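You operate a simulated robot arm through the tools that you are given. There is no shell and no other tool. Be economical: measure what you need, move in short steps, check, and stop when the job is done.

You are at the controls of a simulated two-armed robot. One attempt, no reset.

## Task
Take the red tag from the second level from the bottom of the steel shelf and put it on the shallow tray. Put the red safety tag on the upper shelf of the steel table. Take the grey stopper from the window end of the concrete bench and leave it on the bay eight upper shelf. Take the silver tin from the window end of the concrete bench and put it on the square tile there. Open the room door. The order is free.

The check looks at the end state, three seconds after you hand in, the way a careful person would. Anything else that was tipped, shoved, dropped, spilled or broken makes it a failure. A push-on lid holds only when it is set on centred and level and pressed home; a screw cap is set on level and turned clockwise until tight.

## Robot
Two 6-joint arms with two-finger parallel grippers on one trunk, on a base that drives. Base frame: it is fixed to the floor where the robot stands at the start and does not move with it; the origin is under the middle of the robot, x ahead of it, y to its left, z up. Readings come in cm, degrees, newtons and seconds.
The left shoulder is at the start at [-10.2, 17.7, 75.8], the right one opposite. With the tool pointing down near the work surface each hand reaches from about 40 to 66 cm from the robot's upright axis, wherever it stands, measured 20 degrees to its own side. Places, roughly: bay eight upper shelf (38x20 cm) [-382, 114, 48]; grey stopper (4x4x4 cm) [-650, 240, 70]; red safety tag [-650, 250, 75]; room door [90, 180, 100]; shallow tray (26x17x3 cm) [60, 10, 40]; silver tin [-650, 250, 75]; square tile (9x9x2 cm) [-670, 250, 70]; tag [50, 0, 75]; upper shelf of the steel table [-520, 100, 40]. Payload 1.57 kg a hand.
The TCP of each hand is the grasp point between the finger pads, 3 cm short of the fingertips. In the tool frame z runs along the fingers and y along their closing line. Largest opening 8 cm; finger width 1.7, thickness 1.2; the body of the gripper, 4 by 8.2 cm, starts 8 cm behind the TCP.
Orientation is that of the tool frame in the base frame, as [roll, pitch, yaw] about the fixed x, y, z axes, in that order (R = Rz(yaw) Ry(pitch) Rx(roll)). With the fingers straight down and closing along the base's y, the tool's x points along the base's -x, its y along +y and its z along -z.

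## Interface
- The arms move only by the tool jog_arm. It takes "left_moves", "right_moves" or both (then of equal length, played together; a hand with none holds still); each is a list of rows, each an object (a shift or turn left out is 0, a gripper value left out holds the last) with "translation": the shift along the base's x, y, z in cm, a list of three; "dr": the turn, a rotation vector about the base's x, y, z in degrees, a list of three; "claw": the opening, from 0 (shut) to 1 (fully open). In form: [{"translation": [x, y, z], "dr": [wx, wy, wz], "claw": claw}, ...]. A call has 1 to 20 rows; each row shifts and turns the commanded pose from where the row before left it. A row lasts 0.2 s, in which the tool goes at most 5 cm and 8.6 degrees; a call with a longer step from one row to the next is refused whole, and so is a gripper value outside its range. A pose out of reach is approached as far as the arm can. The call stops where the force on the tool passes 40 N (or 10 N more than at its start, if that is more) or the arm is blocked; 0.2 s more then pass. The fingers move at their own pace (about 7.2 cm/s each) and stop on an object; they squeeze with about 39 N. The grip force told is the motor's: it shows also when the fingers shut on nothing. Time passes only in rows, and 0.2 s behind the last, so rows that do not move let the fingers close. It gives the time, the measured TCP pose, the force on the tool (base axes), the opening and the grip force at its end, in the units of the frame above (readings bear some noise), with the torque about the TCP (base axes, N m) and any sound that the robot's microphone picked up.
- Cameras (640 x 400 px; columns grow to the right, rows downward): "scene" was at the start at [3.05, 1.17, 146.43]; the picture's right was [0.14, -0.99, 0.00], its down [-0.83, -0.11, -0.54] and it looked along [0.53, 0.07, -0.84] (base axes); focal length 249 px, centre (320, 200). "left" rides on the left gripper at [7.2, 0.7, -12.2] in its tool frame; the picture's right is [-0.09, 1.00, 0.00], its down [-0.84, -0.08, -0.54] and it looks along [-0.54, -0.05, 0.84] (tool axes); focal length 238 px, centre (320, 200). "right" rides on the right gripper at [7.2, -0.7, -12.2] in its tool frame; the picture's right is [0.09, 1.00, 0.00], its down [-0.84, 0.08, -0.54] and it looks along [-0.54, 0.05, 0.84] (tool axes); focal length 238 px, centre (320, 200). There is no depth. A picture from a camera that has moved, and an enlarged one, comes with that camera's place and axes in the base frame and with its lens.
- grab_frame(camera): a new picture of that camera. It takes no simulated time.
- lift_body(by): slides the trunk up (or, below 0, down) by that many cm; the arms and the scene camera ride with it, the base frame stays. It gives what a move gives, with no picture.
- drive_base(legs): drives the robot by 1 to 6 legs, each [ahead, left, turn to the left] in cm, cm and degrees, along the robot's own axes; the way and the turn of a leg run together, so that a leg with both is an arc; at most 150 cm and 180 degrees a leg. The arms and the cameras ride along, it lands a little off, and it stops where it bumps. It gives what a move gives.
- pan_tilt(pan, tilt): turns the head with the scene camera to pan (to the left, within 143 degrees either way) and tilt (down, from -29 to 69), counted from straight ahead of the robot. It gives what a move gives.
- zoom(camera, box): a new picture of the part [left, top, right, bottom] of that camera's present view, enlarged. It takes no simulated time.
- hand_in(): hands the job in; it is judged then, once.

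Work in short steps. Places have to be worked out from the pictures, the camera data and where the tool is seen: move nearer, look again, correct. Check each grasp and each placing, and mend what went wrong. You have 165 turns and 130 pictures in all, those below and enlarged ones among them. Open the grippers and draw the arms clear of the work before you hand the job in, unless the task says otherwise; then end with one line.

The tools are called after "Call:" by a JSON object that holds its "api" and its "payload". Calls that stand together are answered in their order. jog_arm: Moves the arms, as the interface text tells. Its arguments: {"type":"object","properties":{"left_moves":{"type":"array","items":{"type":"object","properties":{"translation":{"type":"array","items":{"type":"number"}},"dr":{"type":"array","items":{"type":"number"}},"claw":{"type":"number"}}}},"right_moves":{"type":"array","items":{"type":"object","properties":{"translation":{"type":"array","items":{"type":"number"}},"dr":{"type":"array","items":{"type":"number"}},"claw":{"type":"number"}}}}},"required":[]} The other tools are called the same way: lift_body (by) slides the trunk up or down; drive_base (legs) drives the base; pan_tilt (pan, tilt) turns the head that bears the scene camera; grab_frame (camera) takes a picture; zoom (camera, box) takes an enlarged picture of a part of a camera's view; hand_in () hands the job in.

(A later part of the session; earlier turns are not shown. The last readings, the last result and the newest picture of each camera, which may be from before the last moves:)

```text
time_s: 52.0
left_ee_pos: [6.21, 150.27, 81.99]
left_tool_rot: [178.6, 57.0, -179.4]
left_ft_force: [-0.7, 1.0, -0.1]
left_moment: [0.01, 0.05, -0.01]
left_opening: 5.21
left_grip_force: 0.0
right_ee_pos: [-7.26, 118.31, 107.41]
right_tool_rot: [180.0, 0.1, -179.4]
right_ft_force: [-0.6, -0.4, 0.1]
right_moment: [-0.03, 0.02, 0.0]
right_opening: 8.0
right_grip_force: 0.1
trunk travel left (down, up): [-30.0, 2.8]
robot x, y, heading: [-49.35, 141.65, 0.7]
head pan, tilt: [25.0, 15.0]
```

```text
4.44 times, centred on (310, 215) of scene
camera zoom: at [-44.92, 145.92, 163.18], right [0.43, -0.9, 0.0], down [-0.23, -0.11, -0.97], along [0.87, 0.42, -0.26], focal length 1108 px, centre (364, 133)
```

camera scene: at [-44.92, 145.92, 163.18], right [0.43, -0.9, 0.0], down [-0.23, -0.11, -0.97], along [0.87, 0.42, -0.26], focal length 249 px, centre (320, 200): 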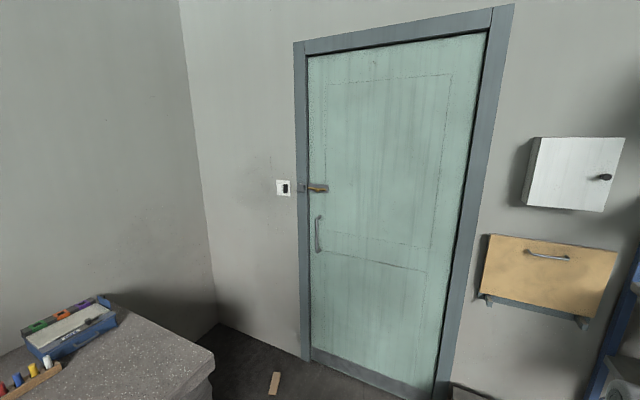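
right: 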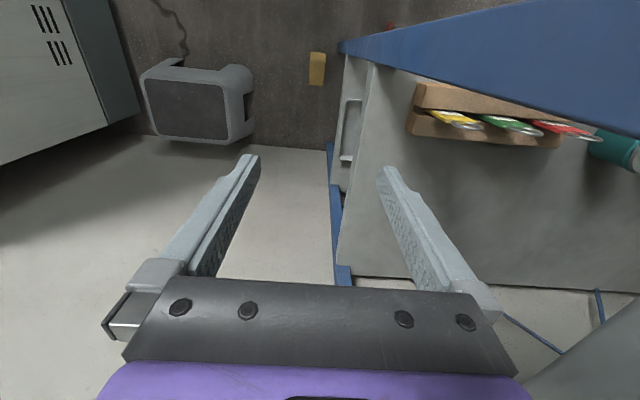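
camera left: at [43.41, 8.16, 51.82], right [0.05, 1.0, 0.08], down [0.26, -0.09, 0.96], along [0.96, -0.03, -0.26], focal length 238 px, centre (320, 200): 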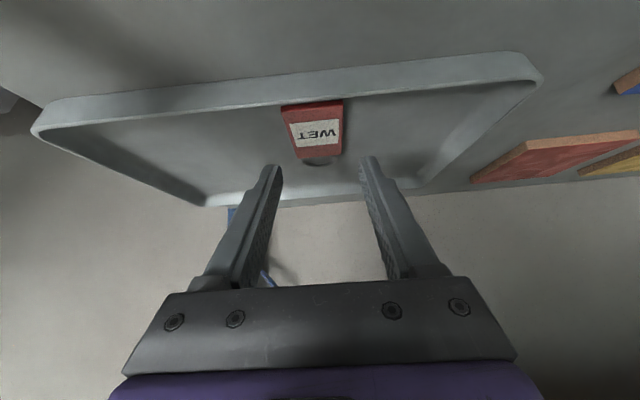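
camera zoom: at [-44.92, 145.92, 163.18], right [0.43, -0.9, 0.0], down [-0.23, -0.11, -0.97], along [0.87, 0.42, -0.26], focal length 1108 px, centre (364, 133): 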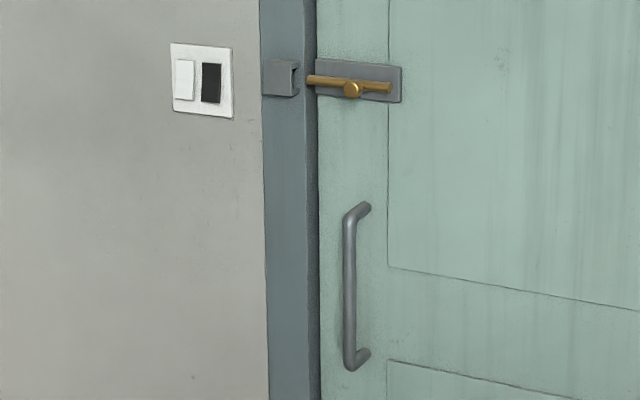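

The slide bolt is already drawn back from its keeper; the handle bar is at about [79.6, 208, 103.5], hinge near [84, 134], so the door swings toward me. I set the left hand level at handle height, open, and drive nearer.

Call:
{"api": "jog_arm", "payload": {"left_moves": [{"translation": [-0.6, 2.7, 3.6], "dr": [0, -5, 0], "claw": 0.8}, {"translation": [-0.6, 2.7, 3.6], "dr": [0, -5, 0]}, {"translation": [-0.6, 2.7, 3.6], "dr": [0, -5, 0]}, {"translation": [-0.6, 2.7, 3.6], "dr": [0, -5, 0]}, {"translation": [-0.6, 2.7, 3.6], "dr": [0, -5, 0]}, {"translation": [-0.6, 2.7, 3.6], "dr": [0, -5, 0]}, {}]}}

Call:
{"api": "drive_base", "payload": {"legs": [[50, 0, 0], [8, 40, 0]]}}

Call:
{"api": "pan_tilt", "payload": {"pan": 25, "tilt": 30}}

Call:
{"api": "grab_frame", "payload": {"camera": "scene"}}

Call:
{"api": "grab_frame", "payload": {"camera": "left"}}

```text
time_s: 53.5
left_ee_pos: [2.67, 166.26, 103.18]
left_tool_rot: [165.9, 86.8, 167.8]
left_ft_force: [-0.1, -0.6, 1.2]
left_moment: [-0.03, 0.03, -0.03]
left_opening: 6.39
left_grip_force: 0.1
left hand out of reach, approached as far as the arm can: row 5
right_ee_pos: [-7.23, 118.39, 107.33]
right_tool_rot: [179.9, 0.0, -179.4]
right_ft_force: [0.2, 0.0, 0.5]
right_moment: [-0.01, 0.0, 0.01]
right_opening: 7.99
right_grip_force: 0.0
trunk travel left (down, up): [-30.0, 2.8]
robot x, y, heading: [-48.99, 142.33, 0.5]
head pan, tilt: [25.0, 15.0]
```

```text
time_s: 60.2
left_ee_pos: [60.03, 207.79, 103.25]
left_tool_rot: [-174.2, 87.1, -172.1]
left_ft_force: [0.3, -0.5, -0.8]
left_moment: [-0.02, -0.01, 0.02]
left_opening: 6.39
left_grip_force: 0.2
right_ee_pos: [50.24, 159.89, 107.37]
right_tool_rot: [-179.9, 0.0, -179.3]
right_ft_force: [0.4, 0.7, 0.8]
right_moment: [-0.01, -0.02, -0.03]
right_opening: 8.0
right_grip_force: 0.1
trunk travel left (down, up): [-30.0, 2.8]
robot x, y, heading: [8.15, 183.17, 0.4]
head pan, tilt: [25.0, 15.0]
```

```text
time_s: 61.0
left_ee_pos: [60.2, 207.76, 103.36]
left_tool_rot: [-174.3, 87.0, -172.3]
left_ft_force: [0.0, 0.7, -0.3]
left_moment: [-0.01, -0.01, 0.0]
left_opening: 6.39
left_grip_force: 0.1
right_ee_pos: [50.29, 159.88, 107.44]
right_tool_rot: [180.0, 0.0, -179.3]
right_ft_force: [-0.4, 0.3, -0.3]
right_moment: [-0.01, 0.0, 0.03]
right_opening: 8.0
right_grip_force: 0.0
trunk travel left (down, up): [-30.0, 2.8]
robot x, y, heading: [8.14, 183.13, 0.4]
head pan, tilt: [25.0, 30.0]
```

```text
99 pictures are left
camera scene: at [12.28, 187.28, 160.77], right [0.43, -0.9, 0.0], down [-0.45, -0.22, -0.87], along [0.78, 0.37, -0.5], focal length 249 px, centre (320, 200)
```

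scene: 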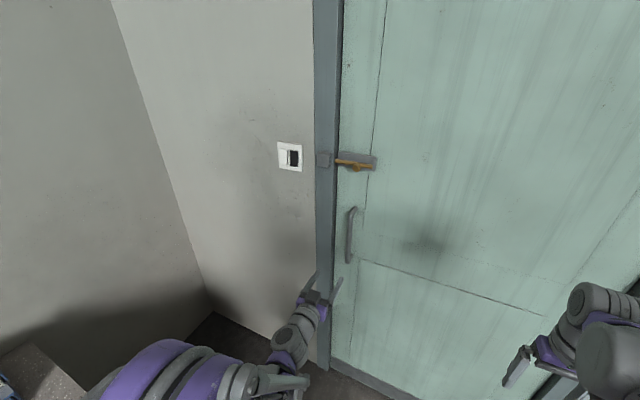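

```text
98 pictures are left
camera left: at [47.46, 207.95, 96.8], right [-0.03, 1.0, 0.09], down [-0.5, -0.09, 0.86], along [0.87, -0.02, 0.5], focal length 238 px, centre (320, 200)
```

left: 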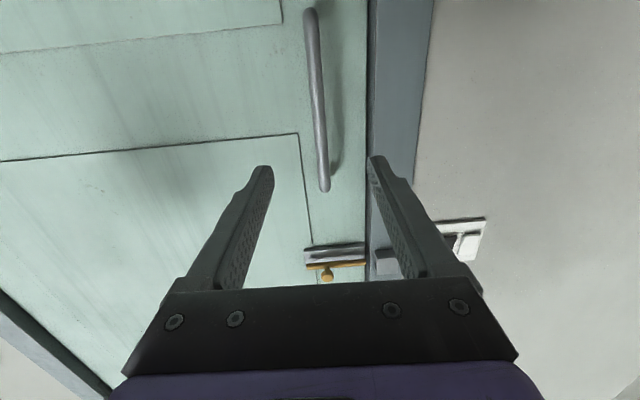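

Handle bar is aligned laterally (y≈208, z 93–113). I drive forward 13 cm and recheck.

Call:
{"api": "drive_base", "payload": {"legs": [[13, 0, 0]]}}

Call:
{"api": "grab_frame", "payload": {"camera": "left"}}

Call:
{"api": "zoom", "payload": {"camera": "scene", "box": [240, 120, 400, 330]}}

```text
time_s: 62.3
left_ee_pos: [72.95, 208.01, 103.23]
left_tool_rot: [-174.3, 87.0, -172.2]
left_ft_force: [-0.4, -0.8, 0.2]
left_moment: [0.02, 0.0, -0.02]
left_opening: 6.41
left_grip_force: 0.1
right_ee_pos: [63.15, 160.08, 107.4]
right_tool_rot: [180.0, 0.0, -179.4]
right_ft_force: [0.2, -1.2, -0.2]
right_moment: [-0.02, 0.01, 0.03]
right_opening: 7.98
right_grip_force: 0.0
trunk travel left (down, up): [-30.0, 2.8]
robot x, y, heading: [20.93, 183.31, 0.4]
head pan, tilt: [25.0, 30.0]
```

```text
97 pictures are left
camera left: at [60.24, 208.11, 96.78], right [-0.03, 1.0, 0.09], down [-0.5, -0.09, 0.86], along [0.87, -0.02, 0.5], focal length 238 px, centre (320, 200)
```

left: 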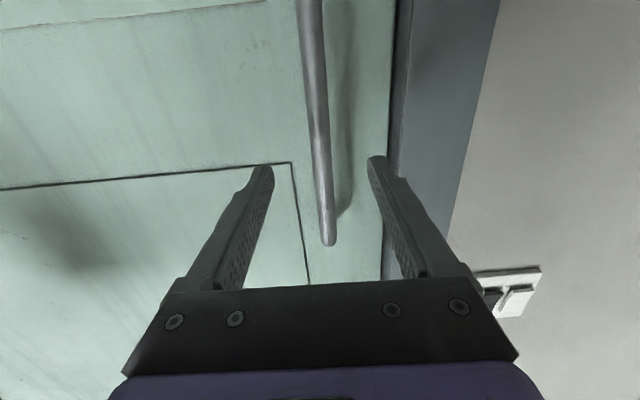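

```text
1.90 times, centred on (320, 225) of scene
camera zoom: at [25.08, 187.42, 160.75], right [0.43, -0.9, 0.0], down [-0.45, -0.22, -0.87], along [0.78, 0.37, -0.5], focal length 475 px, centre (320, 152)
```

zoom: 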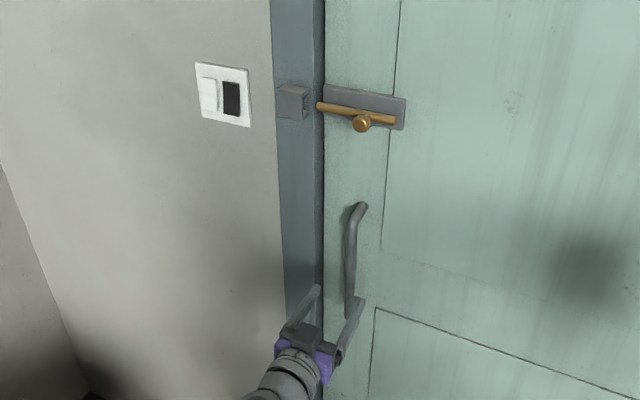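

Bar x refines to ≈80.5. I drive 6 cm more and then close gently.

Call:
{"api": "drive_base", "payload": {"legs": [[6.3, 0, 0]]}}

Call:
{"api": "grab_frame", "payload": {"camera": "left"}}

```text
time_s: 63.3
left_ee_pos: [79.25, 207.94, 103.25]
left_tool_rot: [-174.3, 87.0, -172.4]
left_ft_force: [0.4, 0.6, -0.3]
left_moment: [-0.03, -0.06, -0.05]
left_opening: 6.4
left_grip_force: 0.1
right_ee_pos: [69.28, 160.15, 107.35]
right_tool_rot: [180.0, 0.0, -179.4]
right_ft_force: [0.2, -0.2, -0.1]
right_moment: [0.02, 0.01, 0.01]
right_opening: 8.0
right_grip_force: 0.1
trunk travel left (down, up): [-30.0, 2.8]
robot x, y, heading: [27.27, 183.38, 0.6]
head pan, tilt: [25.0, 30.0]
```

```text
95 pictures are left
camera left: at [66.55, 208.14, 96.76], right [-0.03, 1.0, 0.09], down [-0.5, -0.09, 0.86], along [0.87, -0.02, 0.5], focal length 238 px, centre (320, 200)
```

left: 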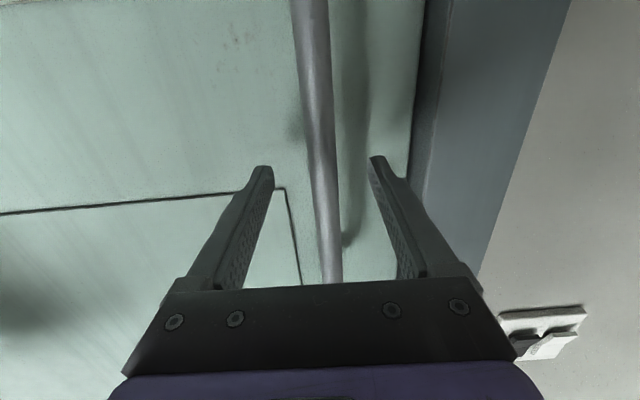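

The bar is between the fingers; close.

Call:
{"api": "jog_arm", "payload": {"left_moves": [{"claw": 0.1}, {"claw": 0}, {}, {}, {}]}}

Call:
{"api": "grab_frame", "payload": {"camera": "left"}}

```text
time_s: 64.5
left_ee_pos: [79.1, 208.31, 103.33]
left_tool_rot: [-173.0, 87.1, -171.0]
left_ft_force: [-6.7, 15.3, 7.4]
left_moment: [0.29, 0.42, 0.35]
left_opening: 1.75
left_grip_force: 32.5
right_ee_pos: [69.38, 160.32, 107.53]
right_tool_rot: [-179.9, 0.0, -179.4]
right_ft_force: [0.3, 0.5, 0.5]
right_moment: [0.01, 0.03, 0.02]
right_opening: 7.98
right_grip_force: 0.0
trunk travel left (down, up): [-30.0, 2.8]
robot x, y, heading: [27.63, 183.5, 0.4]
head pan, tilt: [25.0, 30.0]
```

```text
94 pictures are left
camera left: at [66.45, 208.35, 96.8], right [-0.03, 1.0, 0.09], down [-0.5, -0.09, 0.86], along [0.87, -0.01, 0.5], focal length 238 px, centre (320, 200)
```

left: 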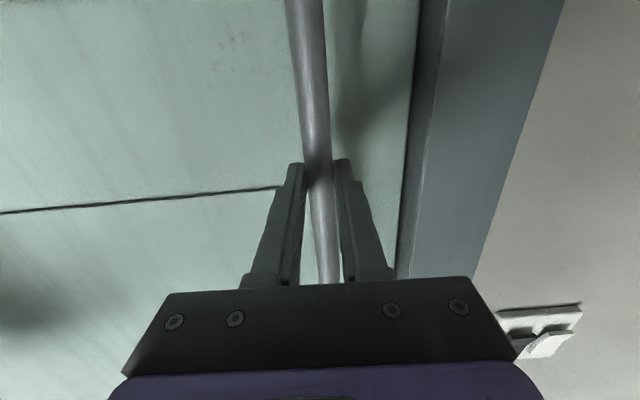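

Bar gripped. I start the arc about the hinge: a small 5° leg.

Call:
{"api": "drive_base", "payload": {"legs": [[-4.3, -4.9, 5]]}}

Call:
{"api": "grab_frame", "payload": {"camera": "left"}}

Call:
{"api": "grab_frame", "payload": {"camera": "scene"}}

```text
time_s: 65.6
left_ee_pos: [73.0, 207.41, 103.32]
left_tool_rot: [-172.4, 87.0, -165.4]
left_ft_force: [-1.8, 16.7, 3.4]
left_moment: [0.09, 0.68, 0.45]
left_opening: 1.75
left_grip_force: 32.4
right_ee_pos: [67.27, 158.86, 107.41]
right_tool_rot: [-180.0, 0.1, -174.5]
right_ft_force: [-0.4, 0.3, 0.6]
right_moment: [0.02, 0.0, -0.01]
right_opening: 7.99
right_grip_force: 0.1
trunk travel left (down, up): [-30.0, 2.8]
robot x, y, heading: [23.47, 178.32, 5.4]
head pan, tilt: [25.0, 30.0]
```

```text
93 pictures are left
camera left: at [60.35, 206.52, 96.78], right [-0.12, 0.99, 0.09], down [-0.49, -0.13, 0.86], along [0.87, 0.06, 0.5], focal length 238 px, centre (320, 200)
```

left: 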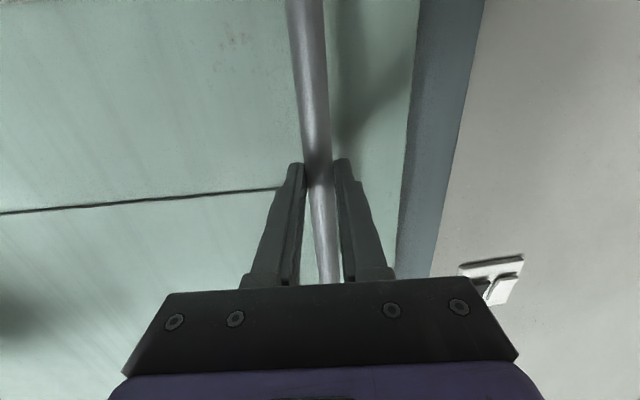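

```text
92 pictures are left
camera scene: at [27.08, 182.98, 160.77], right [0.51, -0.86, 0.0], down [-0.43, -0.25, -0.87], along [0.75, 0.44, -0.5], focal length 249 px, centre (320, 200)
```

scene: 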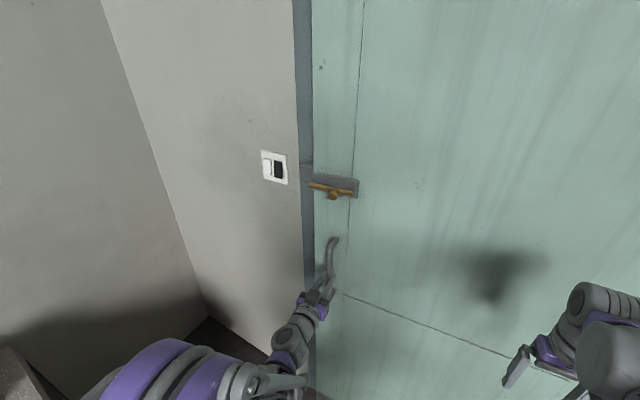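

The door follows smoothly. Continue with a few 8° legs, keeping the same body-frame arc.

Call:
{"api": "drive_base", "payload": {"legs": [[-6.9, -7.9, 8], [-6.9, -7.9, 8]]}}

Call:
{"api": "grab_frame", "payload": {"camera": "scene"}}

```text
time_s: 67.9
left_ee_pos: [53.53, 201.35, 103.17]
left_tool_rot: [-173.6, 87.0, -150.5]
left_ft_force: [0.5, -0.4, -8.1]
left_moment: [-0.21, 0.67, 0.17]
left_opening: 1.76
left_grip_force: 32.7
right_ee_pos: [61.44, 153.13, 107.29]
right_tool_rot: [180.0, -0.1, -158.4]
right_ft_force: [-0.7, -0.4, 0.0]
right_moment: [0.02, -0.03, -0.02]
right_opening: 8.0
right_grip_force: 0.0
trunk travel left (down, up): [-30.0, 2.8]
robot x, y, heading: [13.4, 159.85, 22.0]
head pan, tilt: [25.0, 30.0]
```

```text
91 pictures are left
camera scene: at [16.32, 165.07, 160.78], right [0.73, -0.69, 0.0], down [-0.34, -0.36, -0.87], along [0.59, 0.63, -0.5], focal length 249 px, centre (320, 200)
```

scene: 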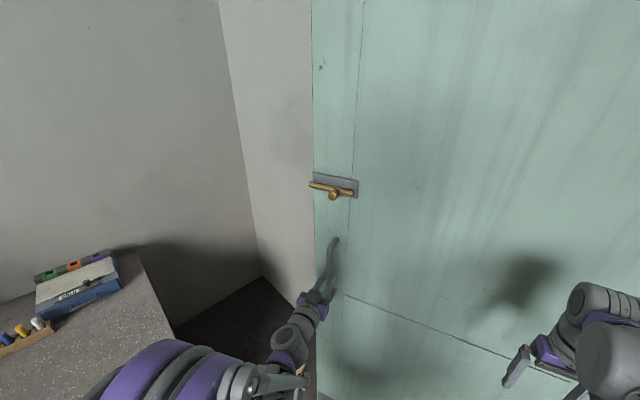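

Handle radius ≈71 cm, fits. Continue 16° then another 16°.

Call:
{"api": "drive_base", "payload": {"legs": [[-6.9, -7.9, 8], [-6.9, -7.9, 8]]}}

Call:
{"api": "drive_base", "payload": {"legs": [[-6.9, -7.9, 8], [-6.9, -7.9, 8]]}}

Call:
{"api": "grab_frame", "payload": {"camera": "scene"}}

```text
time_s: 70.2
left_ee_pos: [36.28, 190.17, 103.28]
left_tool_rot: [-174.4, 86.9, -134.9]
left_ft_force: [8.9, -8.8, -13.7]
left_moment: [-0.46, 0.73, -0.08]
left_opening: 1.78
left_grip_force: 32.2
right_ee_pos: [57.41, 146.18, 107.34]
right_tool_rot: [179.9, 0.0, -142.0]
right_ft_force: [0.0, 0.0, 0.4]
right_moment: [0.02, 0.02, 0.02]
right_opening: 8.01
right_grip_force: 0.0
trunk travel left (down, up): [-30.0, 2.8]
robot x, y, heading: [9.66, 138.88, 38.2]
head pan, tilt: [25.0, 30.0]
```

```text
time_s: 72.6
left_ee_pos: [22.75, 174.66, 103.22]
left_tool_rot: [-173.8, 87.0, -118.2]
left_ft_force: [10.1, -5.7, -10.8]
left_moment: [-0.58, 0.53, -0.06]
left_opening: 1.77
left_grip_force: 32.2
right_ee_pos: [55.41, 138.24, 107.35]
right_tool_rot: [179.9, -0.1, -125.9]
right_ft_force: [0.7, 0.5, -0.3]
right_moment: [-0.01, 0.02, 0.05]
right_opening: 8.0
right_grip_force: 0.1
trunk travel left (down, up): [-30.0, 2.8]
robot x, y, heading: [11.62, 118.69, 54.0]
head pan, tilt: [25.0, 30.0]
```

```text
90 pictures are left
camera scene: at [11.09, 124.08, 160.78], right [0.98, -0.19, 0.0], down [-0.1, -0.49, -0.87], along [0.16, 0.85, -0.5], focal length 249 px, centre (320, 200)
```

scene: 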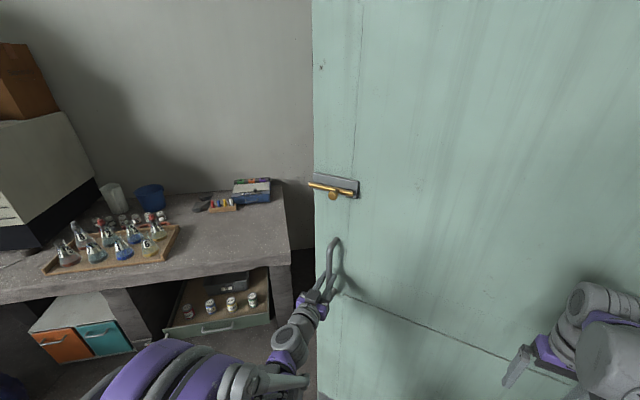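

Door open ≈53°. To avoid the shelf I go on by translating only, letting the grip pivot on the round bar: two legs for 20° more.

Call:
{"api": "drive_base", "payload": {"legs": [[-12.6, -1.9, 0], [-12.0, -4.0, 0]]}}

Call:
{"api": "grab_frame", "payload": {"camera": "scene"}}

Call:
{"api": "grab_frame", "payload": {"camera": "left"}}

```text
time_s: 74.2
left_ee_pos: [16.15, 162.71, 103.14]
left_tool_rot: [-173.5, 86.9, -117.5]
left_ft_force: [-4.6, 3.8, -15.7]
left_moment: [-0.7, 0.63, 0.27]
left_opening: 1.77
left_grip_force: 32.5
right_ee_pos: [49.0, 126.05, 107.28]
right_tool_rot: [180.0, -0.1, -125.8]
right_ft_force: [0.2, 0.0, 1.0]
right_moment: [0.0, 0.01, -0.01]
right_opening: 8.0
right_grip_force: 0.1
trunk travel left (down, up): [-30.0, 2.8]
robot x, y, heading: [5.62, 106.01, 54.2]
head pan, tilt: [25.0, 30.0]
stopped in leg 2: the force on the tool passed its limit at 44 N (the readings are from after the stop); the commanded pose is now the measured one
```

```text
89 pictures are left
camera scene: at [4.61, 111.95, 160.77], right [0.98, -0.19, 0.0], down [-0.1, -0.49, -0.87], along [0.16, 0.85, -0.5], focal length 249 px, centre (320, 200)
```

scene: 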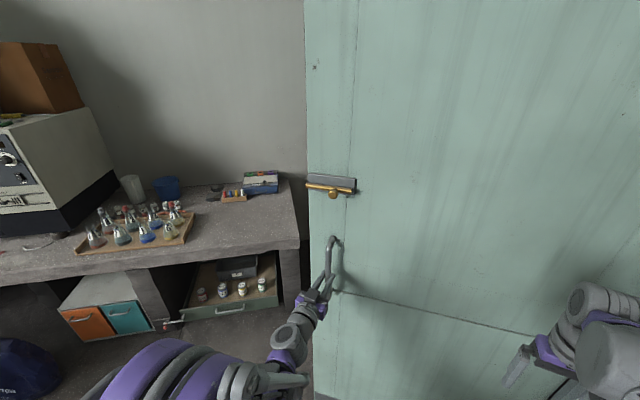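

```text
88 pictures are left
camera left: at [8.56, 152.77, 96.79], right [-0.82, 0.56, 0.09], down [-0.22, -0.45, 0.87], along [0.52, 0.69, 0.49], focal length 238 px, centre (320, 200)
```

left: 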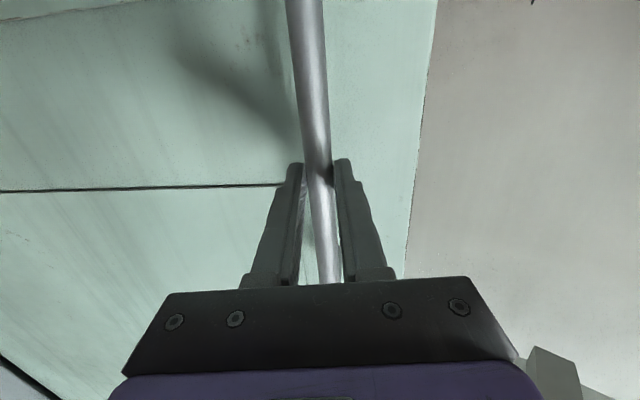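

The door is ≈64° open, plenty. Release and back off along the tool axis.

Call:
{"api": "jog_arm", "payload": {"left_moves": [{"claw": 0.4}, {"claw": 0.7}, {}, {}]}}

Call:
{"api": "drive_base", "payload": {"legs": [[-18, 0, 0]]}}

Call:
{"api": "pan_tilt", "payload": {"pan": 0, "tilt": 15}}

Call:
{"api": "grab_frame", "payload": {"camera": "scene"}}

```text
time_s: 75.2
left_ee_pos: [16.42, 162.61, 103.34]
left_tool_rot: [-172.3, 86.9, -116.6]
left_ft_force: [0.4, 0.1, -1.3]
left_moment: [0.0, 0.04, -0.03]
left_opening: 5.6
left_grip_force: 0.0
right_ee_pos: [48.98, 125.97, 107.32]
right_tool_rot: [-180.0, 0.0, -125.9]
right_ft_force: [-0.2, -0.2, 0.0]
right_moment: [-0.02, 0.01, -0.02]
right_opening: 8.02
right_grip_force: 0.1
trunk travel left (down, up): [-30.0, 2.8]
robot x, y, heading: [5.15, 106.15, 53.8]
head pan, tilt: [25.0, 30.0]
```

```text
time_s: 76.7
left_ee_pos: [6.32, 148.55, 103.41]
left_tool_rot: [-172.2, 87.0, -116.8]
left_ft_force: [-1.1, -0.6, 0.5]
left_moment: [0.02, 0.0, -0.01]
left_opening: 5.61
left_grip_force: 0.1
right_ee_pos: [38.86, 111.84, 107.47]
right_tool_rot: [180.0, 0.1, -125.9]
right_ft_force: [-0.1, -0.5, 0.3]
right_moment: [0.05, 0.05, -0.01]
right_opening: 7.99
right_grip_force: 0.1
trunk travel left (down, up): [-30.0, 2.8]
robot x, y, heading: [-5.05, 92.19, 53.9]
head pan, tilt: [25.0, 30.0]
```

```text
time_s: 77.6
left_ee_pos: [6.25, 148.61, 103.34]
left_tool_rot: [-172.4, 87.0, -116.8]
left_ft_force: [0.3, 0.0, -0.3]
left_moment: [-0.02, 0.01, 0.03]
left_opening: 5.61
left_grip_force: 0.1
right_ee_pos: [38.93, 111.81, 107.34]
right_tool_rot: [180.0, 0.1, -126.0]
right_ft_force: [0.1, -0.8, 0.4]
right_moment: [-0.02, -0.03, 0.03]
right_opening: 7.99
right_grip_force: 0.0
trunk travel left (down, up): [-30.0, 2.8]
robot x, y, heading: [-5.03, 91.89, 53.8]
head pan, tilt: [0.0, 15.0]
```

```text
87 pictures are left
camera scene: at [-1.88, 96.41, 163.18], right [0.81, -0.59, 0.0], down [-0.15, -0.21, -0.97], along [0.57, 0.78, -0.26], focal length 249 px, centre (320, 200)
```

scene: 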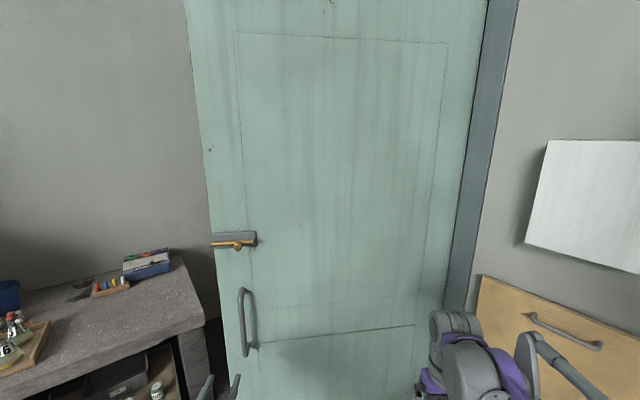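

Door stays open. I move clear, turn to face −x (180°), and look ahead.

Call:
{"api": "drive_base", "payload": {"legs": [[-20, 40, 0], [0, 0, 126]]}}

Call:
{"api": "grab_frame", "payload": {"camera": "scene"}}

```text
time_s: 86.9
left_ee_pos: [-100.02, 73.66, 103.32]
left_tool_rot: [-172.2, 86.9, 11.2]
left_ft_force: [1.1, 0.1, -0.3]
left_moment: [0.02, -0.02, 0.03]
left_opening: 5.58
left_grip_force: 0.1
right_ee_pos: [-91.06, 121.98, 107.4]
right_tool_rot: [180.0, 0.0, 1.9]
right_ft_force: [-0.3, -0.8, -0.7]
right_moment: [0.01, 0.02, 0.0]
right_opening: 8.0
right_grip_force: 0.1
trunk travel left (down, up): [-30.0, 2.8]
robot x, y, heading: [-48.43, 99.33, -178.1]
head pan, tilt: [0.0, 15.0]
```

```text
86 pictures are left
camera scene: at [-53.71, 99.64, 163.19], right [-0.03, 1.0, 0.0], down [0.26, 0.01, -0.97], along [-0.97, -0.03, -0.26], focal length 249 px, centre (320, 200)
```

scene: 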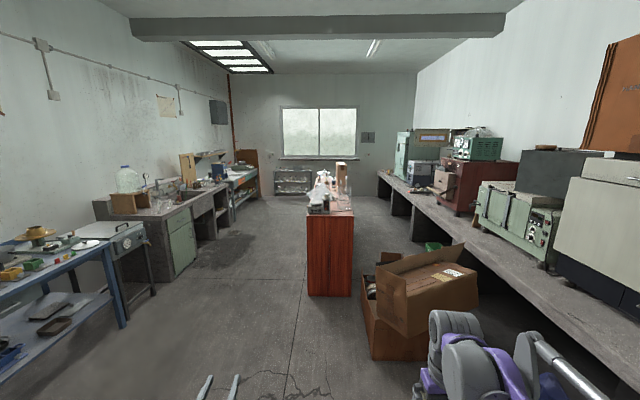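

Layout: red island at x<−279, y 79–126; boxes block the right aisle start; the left aisle (y −75..79) is free. I fold the left hand down and go down the left aisle at y≈5.

Call:
{"api": "jog_arm", "payload": {"left_moves": [{"translation": [1.3, 0, 0], "dr": [0, -8, 0]}, {"translation": [1.3, 0, 0], "dr": [0, -8, 0]}, {"translation": [1.3, 0, 0], "dr": [0, -8, 0]}, {"translation": [1.3, 0, 0], "dr": [0, -8, 0]}, {"translation": [1.3, 0, 0], "dr": [0, -8, 0]}, {"translation": [1.3, 0, 0], "dr": [0, -8, 0]}, {"translation": [1.3, 0, 0], "dr": [0, -8, 0]}, {"translation": [1.3, 0, 0], "dr": [0, -8, 0]}, {"translation": [1.3, 0, 0], "dr": [0, -8, 0]}, {"translation": [1.3, 0, 0], "dr": [0, -8, 0]}, {"dr": [0, -5, 0]}]}}

Call:
{"api": "drive_base", "payload": {"legs": [[0, 92, -1.9], [140, 0, 0]]}}

Call:
{"api": "grab_frame", "payload": {"camera": "scene"}}

```text
time_s: 89.3
left_ee_pos: [-87.78, 73.75, 103.29]
left_tool_rot: [177.2, 5.5, 0.6]
left_ft_force: [0.0, 0.5, 0.6]
left_moment: [0.01, -0.01, 0.0]
left_opening: 5.59
left_grip_force: 0.1
left hand out of reach, approached as far as the arm can: row 1
right_ee_pos: [-91.05, 121.91, 107.4]
right_tool_rot: [-180.0, -0.1, 1.8]
right_ft_force: [0.4, 0.1, 0.9]
right_moment: [0.04, 0.0, 0.02]
right_opening: 8.0
right_grip_force: 0.0
trunk travel left (down, up): [-30.0, 2.8]
robot x, y, heading: [-48.96, 99.57, -178.0]
head pan, tilt: [0.0, 15.0]
```

```text
time_s: 104.0
left_ee_pos: [-224.33, -13.55, 103.32]
left_tool_rot: [177.0, 5.6, -1.9]
left_ft_force: [0.7, -0.1, -1.4]
left_moment: [0.0, -0.01, 0.01]
left_opening: 5.6
left_grip_force: 0.1
right_ee_pos: [-225.59, 34.57, 107.48]
right_tool_rot: [179.9, -0.1, -0.5]
right_ft_force: [-0.7, 0.2, -0.9]
right_moment: [0.03, -0.01, -0.01]
right_opening: 7.99
right_grip_force: 0.1
trunk travel left (down, up): [-30.0, 2.8]
robot x, y, heading: [-183.99, 10.46, 179.7]
head pan, tilt: [0.0, 15.0]
```

```text
85 pictures are left
camera scene: at [-189.2, 10.73, 163.18], right [0.01, 1.0, 0.0], down [0.26, 0.0, -0.97], along [-0.97, 0.01, -0.26], focal length 249 px, centre (320, 200)
```

scene: 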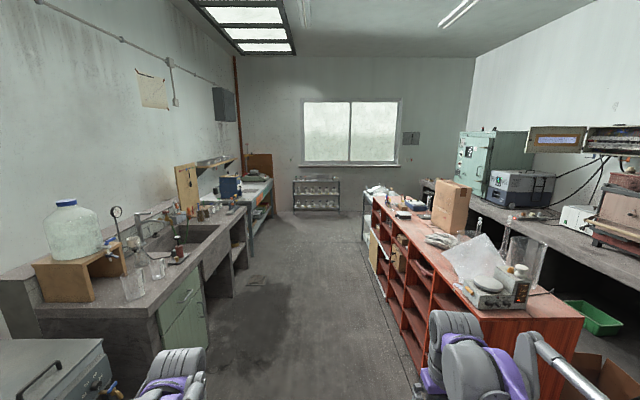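

The island has bays on its side; the steel table is at its far end. Continue down the aisle.

Call:
{"api": "drive_base", "payload": {"legs": [[150, 0, 0], [140, 0, 0]]}}

Call:
{"api": "pan_tilt", "payload": {"pan": -45, "tilt": 25}}

Call:
{"api": "grab_frame", "payload": {"camera": "scene"}}

```text
time_s: 118.2
left_ee_pos: [-516.46, -13.19, 103.23]
left_tool_rot: [177.1, 5.6, -1.6]
left_ft_force: [-0.5, 0.0, 0.0]
left_moment: [0.0, 0.03, 0.02]
left_opening: 5.61
left_grip_force: 0.0
right_ee_pos: [-517.94, 35.2, 107.38]
right_tool_rot: [180.0, 0.0, -0.4]
right_ft_force: [0.6, -0.1, 0.1]
right_moment: [-0.01, 0.02, 0.0]
right_opening: 8.01
right_grip_force: 0.1
trunk travel left (down, up): [-30.0, 2.8]
robot x, y, heading: [-476.17, 11.15, 179.7]
head pan, tilt: [0.0, 15.0]
```

```text
time_s: 119.3
left_ee_pos: [-516.49, -13.22, 103.31]
left_tool_rot: [177.1, 5.6, -1.7]
left_ft_force: [-0.1, 0.9, -0.4]
left_moment: [0.03, 0.03, -0.01]
left_opening: 5.62
left_grip_force: 0.1
right_ee_pos: [-517.94, 35.17, 107.42]
right_tool_rot: [-180.0, 0.0, -0.4]
right_ft_force: [-0.9, -0.2, -0.1]
right_moment: [-0.01, -0.01, 0.01]
right_opening: 7.97
right_grip_force: 0.1
trunk travel left (down, up): [-30.0, 2.8]
robot x, y, heading: [-476.49, 11.12, 179.5]
head pan, tilt: [-45.0, 25.0]
```

```text
84 pictures are left
camera scene: at [-478.64, 17.91, 161.56], right [0.71, 0.7, 0.0], down [0.3, -0.3, -0.91], along [-0.64, 0.65, -0.42], focal length 249 px, centre (320, 200)
```

scene: 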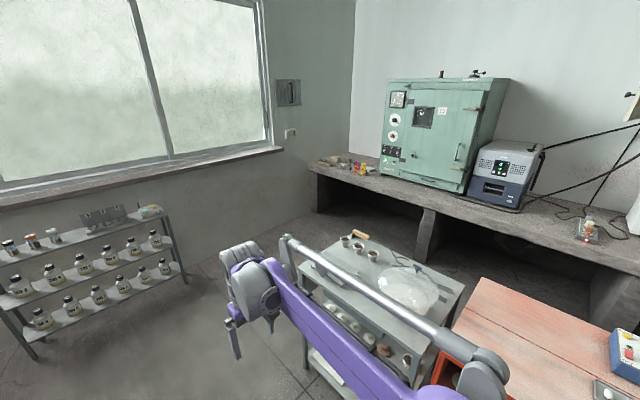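

The steel table adjoins the island end; the bench's window end is in the corner. Zoom on both.

Call:
{"api": "zoom", "payload": {"camera": "scene", "box": [305, 135, 405, 195]}}

Call:
{"api": "zoom", "payload": {"camera": "scene", "box": [280, 220, 480, 400]}}

```text
6.40 times, centred on (355, 165) of scene
camera zoom: at [-478.64, 17.91, 161.56], right [0.71, 0.7, 0.0], down [0.3, -0.3, -0.91], along [-0.64, 0.65, -0.42], focal length 1596 px, centre (96, 424)
```

zoom: 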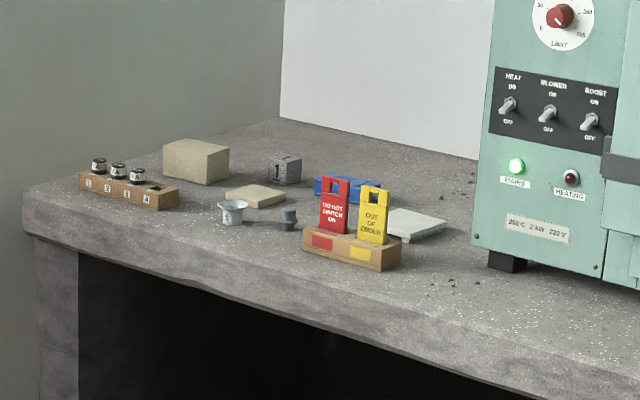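

```text
2.22 times, centred on (380, 310) of scene
camera zoom: at [-478.64, 17.91, 161.56], right [0.71, 0.7, 0.0], down [0.3, -0.3, -0.91], along [-0.64, 0.65, -0.42], focal length 554 px, centre (187, -44)
```

zoom: 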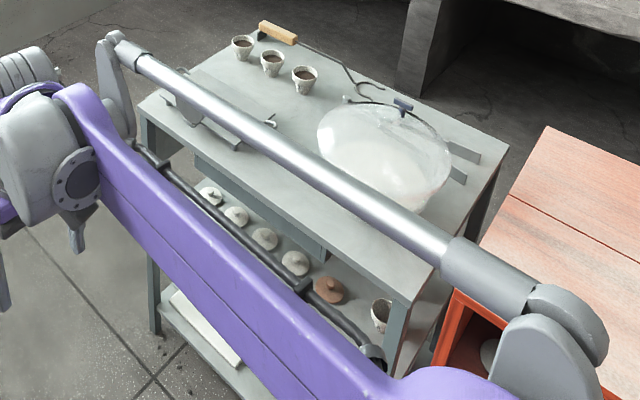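

Bench end holds stopper, tag holder, tins and tiles; I need a closer view. I drive around the table's window side, to face the bench (heading 90°).

Call:
{"api": "drive_base", "payload": {"legs": [[130, 0, 0], [0, 0, -89.7], [140, 38, 0]]}}

Call:
{"api": "pan_tilt", "payload": {"pan": 0, "tilt": 40}}

Call:
{"api": "grab_frame", "payload": {"camera": "scene"}}

```text
time_s: 136.5
left_ee_pos: [-672.12, 189.44, 103.26]
left_tool_rot: [177.0, 5.5, -90.6]
left_ft_force: [-0.3, 0.3, 0.0]
left_moment: [0.02, 0.01, -0.02]
left_opening: 5.61
left_grip_force: 0.0
right_ee_pos: [-623.89, 192.08, 107.45]
right_tool_rot: [179.9, 0.0, -89.2]
right_ft_force: [0.2, -0.7, 0.0]
right_moment: [-0.02, -0.02, -0.05]
right_opening: 7.98
right_grip_force: 0.1
trunk travel left (down, up): [-30.0, 2.8]
robot x, y, heading: [-647.08, 149.63, 90.6]
head pan, tilt: [-45.0, 25.0]
```

```text
time_s: 137.6
left_ee_pos: [-672.2, 189.59, 103.32]
left_tool_rot: [177.1, 5.7, -90.5]
left_ft_force: [-0.2, -0.5, 0.0]
left_moment: [0.03, -0.01, 0.02]
left_opening: 5.62
left_grip_force: 0.1
right_ee_pos: [-623.98, 192.15, 107.42]
right_tool_rot: [179.9, 0.1, -89.1]
right_ft_force: [0.7, -0.7, -0.4]
right_moment: [0.01, 0.03, 0.01]
right_opening: 8.0
right_grip_force: 0.0
trunk travel left (down, up): [-30.0, 2.8]
robot x, y, heading: [-647.01, 150.13, 90.9]
head pan, tilt: [0.0, 40.0]
```

```text
81 pictures are left
camera scene: at [-647.08, 154.48, 159.23], right [1.0, 0.01, 0.0], down [0.01, -0.64, -0.77], along [-0.01, 0.77, -0.64], focal length 249 px, centre (320, 200)
```

scene: 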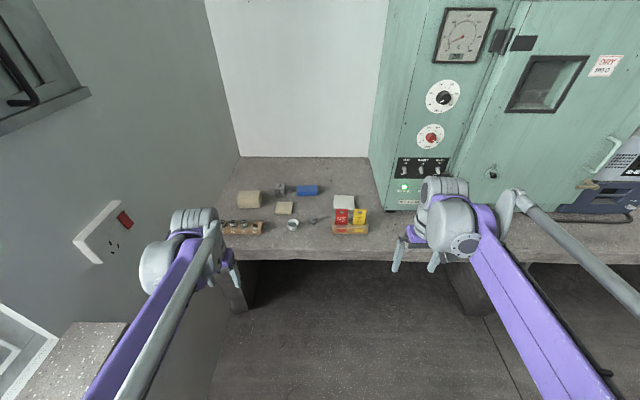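

Call:
{"api": "zoom", "payload": {"camera": "scene", "box": [215, 155, 395, 270]}}

```text
3.48 times, centred on (305, 212) of scene
camera zoom: at [-647.08, 154.48, 159.23], right [1.0, 0.01, 0.0], down [0.01, -0.64, -0.77], along [-0.01, 0.77, -0.64], focal length 867 px, centre (372, 156)
```

zoom: 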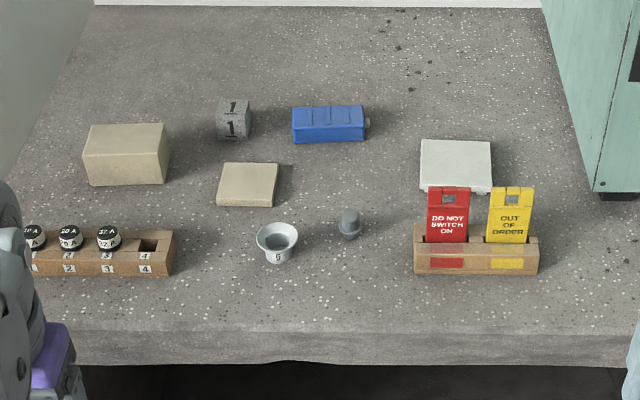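

Candidates: grey stopper ≈[-651.6, 243, 71], flared silver tin left of it, buff square tile ≈x −668, red DO‑NOT‑SWITCH‑ON tag ≈x −637. I drive closer and look again.

Call:
{"api": "drive_base", "payload": {"legs": [[36, 8, -0.9]]}}

Call:
{"api": "pan_tilt", "payload": {"pan": 0, "tilt": 55}}

Call:
{"api": "zoom", "payload": {"camera": "scene", "box": [220, 100, 420, 260]}}

Call:
{"api": "grab_frame", "payload": {"camera": "left"}}

Call:
{"api": "grab_frame", "payload": {"camera": "right"}}

```text
time_s: 140.0
left_ee_pos: [-679.62, 226.1, 103.2]
left_tool_rot: [177.1, 5.6, -91.6]
left_ft_force: [0.1, 0.1, 1.0]
left_moment: [-0.03, 0.01, -0.03]
left_opening: 5.57
left_grip_force: 0.0
right_ee_pos: [-631.46, 227.8, 107.52]
right_tool_rot: [180.0, -0.1, -90.3]
right_ft_force: [-0.4, -0.8, -0.8]
right_moment: [0.02, 0.04, 0.0]
right_opening: 7.99
right_grip_force: 0.0
trunk travel left (down, up): [-30.0, 2.8]
robot x, y, heading: [-655.33, 185.98, 89.9]
head pan, tilt: [0.0, 40.0]
```

```text
time_s: 140.8
left_ee_pos: [-679.56, 226.09, 103.28]
left_tool_rot: [177.1, 5.6, -91.6]
left_ft_force: [0.1, 1.1, 0.8]
left_moment: [0.03, 0.0, 0.0]
left_opening: 5.61
left_grip_force: 0.1
right_ee_pos: [-631.25, 227.78, 107.41]
right_tool_rot: [179.9, 0.0, -90.2]
right_ft_force: [-0.6, -0.1, -0.5]
right_moment: [0.02, -0.02, 0.01]
right_opening: 8.01
right_grip_force: 0.1
trunk travel left (down, up): [-30.0, 2.8]
robot x, y, heading: [-655.37, 186.38, 89.9]
head pan, tilt: [0.0, 55.0]
```

```text
2.50 times, centred on (320, 180) of scene
camera zoom: at [-655.23, 189.36, 157.17], right [1.0, 0.0, 0.0], down [0.0, -0.82, -0.57], along [0.0, 0.57, -0.82], focal length 623 px, centre (320, 250)
```

zoom: 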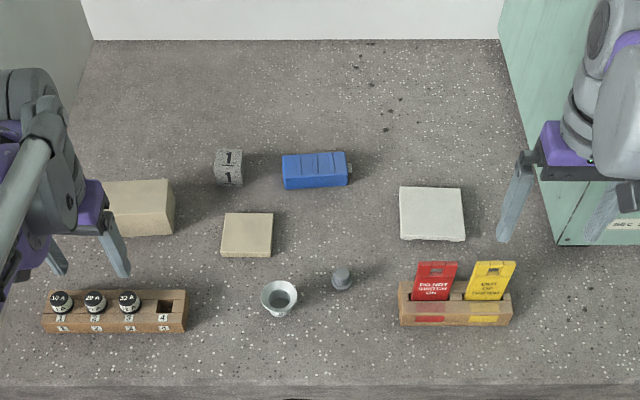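

```text
78 pictures are left
camera left: at [-679.98, 217.81, 114.79], right [-0.99, 0.11, 0.06], down [0.13, 0.78, 0.62], along [0.02, 0.62, -0.78], focal length 238 px, centre (320, 200)
```

left: 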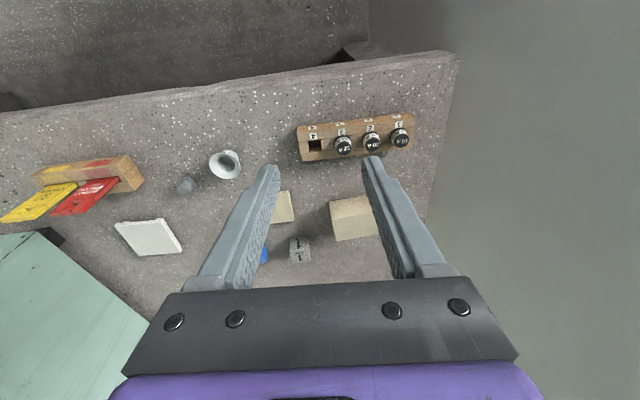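

```text
77 pictures are left
camera right: at [-630.7, 220.57, 119.72], right [-1.0, -0.09, 0.0], down [-0.07, 0.84, 0.54], along [-0.05, 0.54, -0.84], focal length 238 px, centre (320, 200)
```

right: 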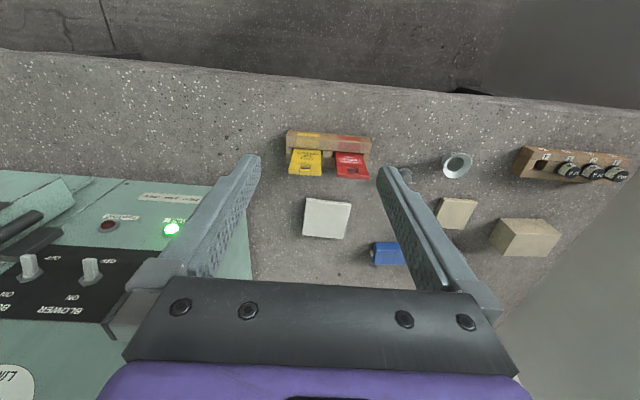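

Tin rim ≈[-661.6, 238.8], Ø≈5.8 cm; the 9 cm tile is the buff one at ≈[-668, 253]. I level the left hand, open it, and move above the tin.

Call:
{"api": "jog_arm", "payload": {"left_moves": [{"translation": [3, 2.1, -2], "dr": [-2.9, -1.4, 0.8], "claw": 1}, {"translation": [3, 2.1, -2], "dr": [-2.8, -1.4, 0.8]}, {"translation": [3, 2.1, -2]}, {"translation": [3, 2.1, -2]}, {"translation": [3, 2.1, -2]}, {"translation": [3, 2.1, -2]}, {}]}}

Call:
{"api": "grab_frame", "payload": {"camera": "left"}}

Call:
{"api": "zoom", "payload": {"camera": "scene", "box": [220, 100, 420, 260]}}

```text
time_s: 142.4
left_ee_pos: [-661.8, 238.58, 91.34]
left_tool_rot: [179.8, 0.0, -89.8]
left_ft_force: [0.2, 0.6, 0.1]
left_moment: [0.02, -0.01, 0.02]
left_opening: 8.0
left_grip_force: 0.0
right_ee_pos: [-631.45, 227.66, 107.38]
right_tool_rot: [-180.0, 0.0, -90.2]
right_ft_force: [0.2, 0.0, 0.3]
right_moment: [0.01, 0.03, 0.02]
right_opening: 8.01
right_grip_force: 0.0
trunk travel left (down, up): [-30.0, 2.8]
robot x, y, heading: [-655.12, 185.78, 89.6]
head pan, tilt: [0.0, 55.0]
```

```text
76 pictures are left
camera left: at [-662.51, 231.37, 103.55], right [-1.0, 0.09, 0.0], down [0.08, 0.84, 0.54], along [0.05, 0.54, -0.84], focal length 238 px, centre (320, 200)
```

left: 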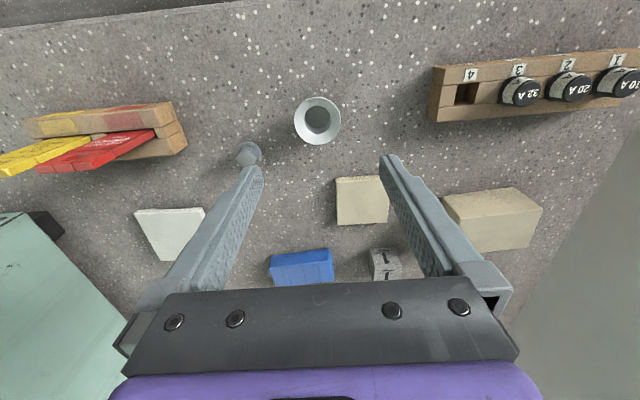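

```text
2.50 times, centred on (320, 180) of scene
camera zoom: at [-655.28, 189.3, 157.16], right [1.0, 0.0, 0.0], down [0.0, -0.82, -0.57], along [0.0, 0.57, -0.82], focal length 623 px, centre (320, 250)
```

zoom: 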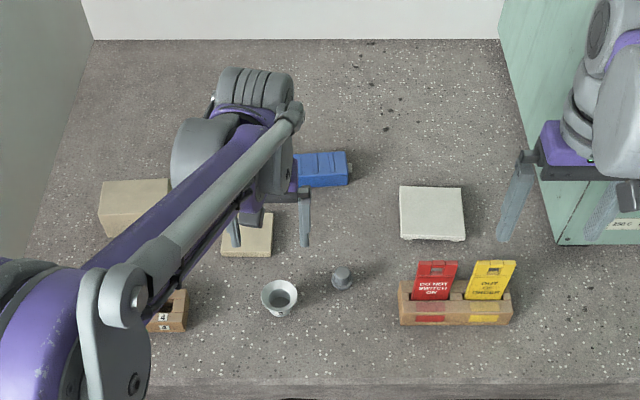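

The hand is centred over the tin (rim z≈75.5). Descend to TCP z≈75 and close gently.

Call:
{"api": "jog_arm", "payload": {"left_moves": [{"translation": [0.1, 0.1, -4]}, {"translation": [0, 0, -4]}, {"translation": [0, 0, -4]}, {"translation": [0, 0, -2.5]}, {"translation": [0, 0, -1.7]}, {}]}}

Call:
{"api": "grab_frame", "payload": {"camera": "left"}}

```text
time_s: 143.8
left_ee_pos: [-661.63, 238.87, 75.09]
left_tool_rot: [179.9, 0.1, -89.8]
left_ft_force: [0.3, 0.0, -0.2]
left_moment: [-0.03, 0.0, 0.01]
left_opening: 8.0
left_grip_force: 0.1
right_ee_pos: [-631.42, 227.74, 107.45]
right_tool_rot: [180.0, 0.0, -90.2]
right_ft_force: [-0.6, -0.4, -0.4]
right_moment: [-0.02, -0.02, -0.01]
right_opening: 7.98
right_grip_force: 0.0
trunk travel left (down, up): [-30.0, 2.8]
robot x, y, heading: [-655.49, 185.99, 89.8]
head pan, tilt: [0.0, 55.0]
```

```text
74 pictures are left
camera left: at [-662.4, 231.61, 87.31], right [-1.0, 0.09, 0.0], down [0.08, 0.84, 0.54], along [0.05, 0.54, -0.84], focal length 238 px, centre (320, 200)
```

left: 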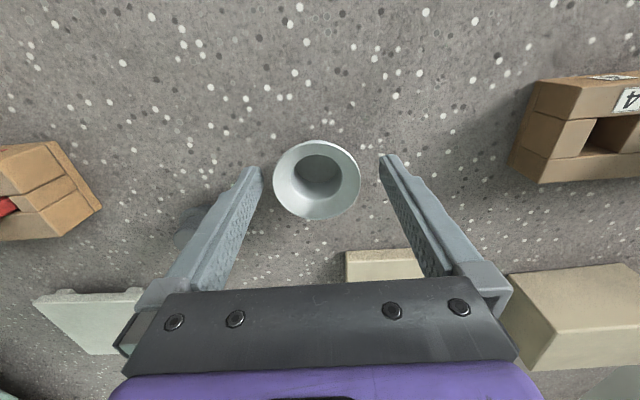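

Rim at ≈73.5, so lower 1.1 cm more, then close.

Call:
{"api": "jog_arm", "payload": {"left_moves": [{"translation": [0, 0, -0.6]}, {"translation": [0, 0, -0.5]}, {"claw": 0.6}, {"claw": 0.6}, {"claw": 0.6}, {}]}}

Call:
{"api": "grab_frame", "payload": {"camera": "left"}}

```text
time_s: 145.2
left_ee_pos: [-661.65, 238.89, 73.96]
left_tool_rot: [179.8, 0.0, -89.6]
left_ft_force: [-0.8, -1.0, 0.6]
left_moment: [-0.01, 0.01, -0.01]
left_opening: 5.6
left_grip_force: 38.8
right_ee_pos: [-631.31, 227.83, 107.35]
right_tool_rot: [179.9, 0.0, -90.3]
right_ft_force: [0.6, 0.7, -0.5]
right_moment: [0.01, 0.0, -0.01]
right_opening: 8.01
right_grip_force: 0.0
trunk travel left (down, up): [-30.0, 2.8]
robot x, y, heading: [-655.31, 186.51, 89.4]
head pan, tilt: [0.0, 55.0]
```

```text
73 pictures are left
camera left: at [-662.33, 231.66, 86.2], right [-1.0, 0.09, 0.0], down [0.08, 0.84, 0.54], along [0.05, 0.54, -0.84], focal length 238 px, centre (320, 200)
```

left: 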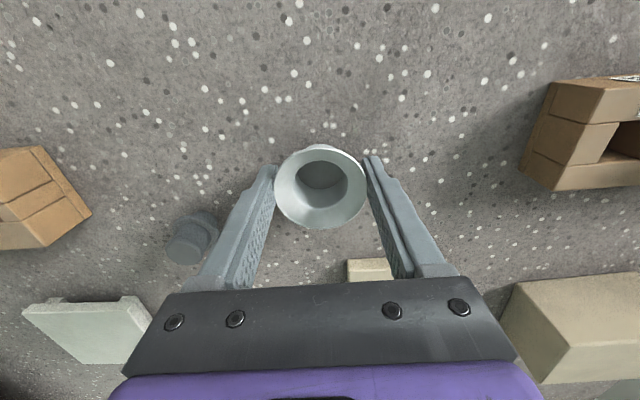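

Gripped on the rim (5.6 cm). Lift and check.

Call:
{"api": "jog_arm", "payload": {"left_moves": [{"translation": [0, 0, 1], "claw": 0.5}, {"translation": [0, 0, 2]}, {"translation": [0, 0, 2]}, {"translation": [0, 0, 2]}, {}]}}

Call:
{"api": "grab_frame", "payload": {"camera": "left"}}

Call:
{"api": "zoom", "payload": {"camera": "scene", "box": [250, 130, 370, 230]}}

```text
time_s: 146.4
left_ee_pos: [-661.63, 238.85, 80.9]
left_tool_rot: [179.9, 0.0, -89.8]
left_ft_force: [0.2, 0.0, 0.9]
left_moment: [-0.03, 0.02, 0.02]
left_opening: 5.58
left_grip_force: 39.3
right_ee_pos: [-631.46, 227.82, 107.48]
right_tool_rot: [179.8, 0.0, -90.2]
right_ft_force: [-1.4, -0.7, 0.5]
right_moment: [-0.01, 0.01, 0.04]
right_opening: 8.0
right_grip_force: 0.0
trunk travel left (down, up): [-30.0, 2.8]
robot x, y, heading: [-654.98, 185.82, 89.9]
head pan, tilt: [0.0, 55.0]
```

```text
72 pictures are left
camera left: at [-662.25, 231.68, 93.25], right [-1.0, 0.09, 0.0], down [0.08, 0.84, 0.54], along [0.05, 0.54, -0.84], focal length 238 px, centre (320, 200)
```

left: 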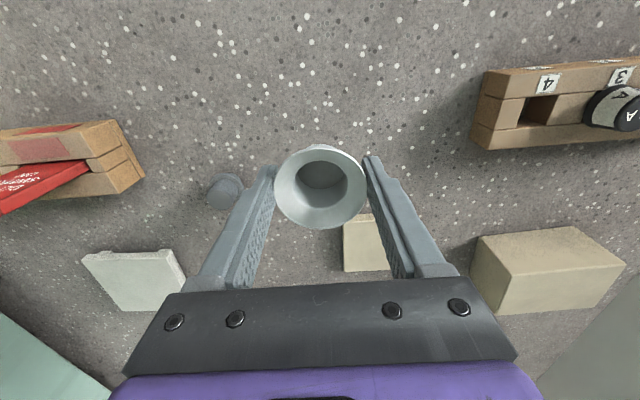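

```text
4.00 times, centred on (310, 180) of scene
camera zoom: at [-655.23, 189.38, 157.16], right [1.0, 0.0, 0.0], down [0.0, -0.82, -0.57], along [0.0, 0.57, -0.82], focal length 997 px, centre (360, 280)
```

zoom: 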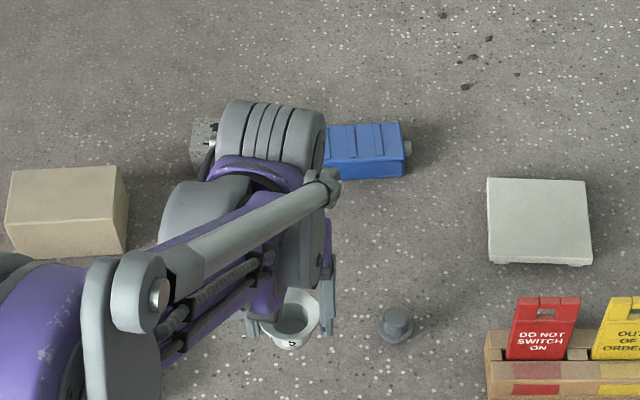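

Tin held level. Tile centre ≈[-667.6, 252.8]; I drive 9 ahead and 6 left for reach, then correct with the arm.

Call:
{"api": "drive_base", "payload": {"legs": [[9, 6, 0]]}}

Call:
{"api": "grab_frame", "payload": {"camera": "left"}}

```text
time_s: 147.6
left_ee_pos: [-667.49, 247.75, 80.95]
left_tool_rot: [179.9, -0.1, -89.9]
left_ft_force: [0.4, -0.1, -0.1]
left_moment: [0.01, -0.01, 0.03]
left_opening: 5.6
left_grip_force: 39.3
right_ee_pos: [-637.25, 236.69, 107.32]
right_tool_rot: [179.9, 0.1, -90.2]
right_ft_force: [0.1, 0.5, -0.4]
right_moment: [-0.02, -0.02, -0.02]
right_opening: 8.02
right_grip_force: 0.0
trunk travel left (down, up): [-30.0, 2.8]
robot x, y, heading: [-661.05, 195.11, 89.9]
head pan, tilt: [0.0, 55.0]
```

```text
70 pictures are left
camera left: at [-668.08, 240.55, 93.21], right [-1.0, 0.09, 0.0], down [0.08, 0.84, 0.54], along [0.05, 0.54, -0.84], focal length 238 px, centre (320, 200)
```

left: 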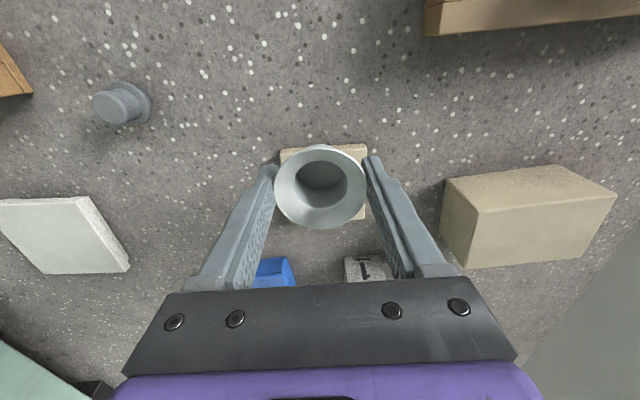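

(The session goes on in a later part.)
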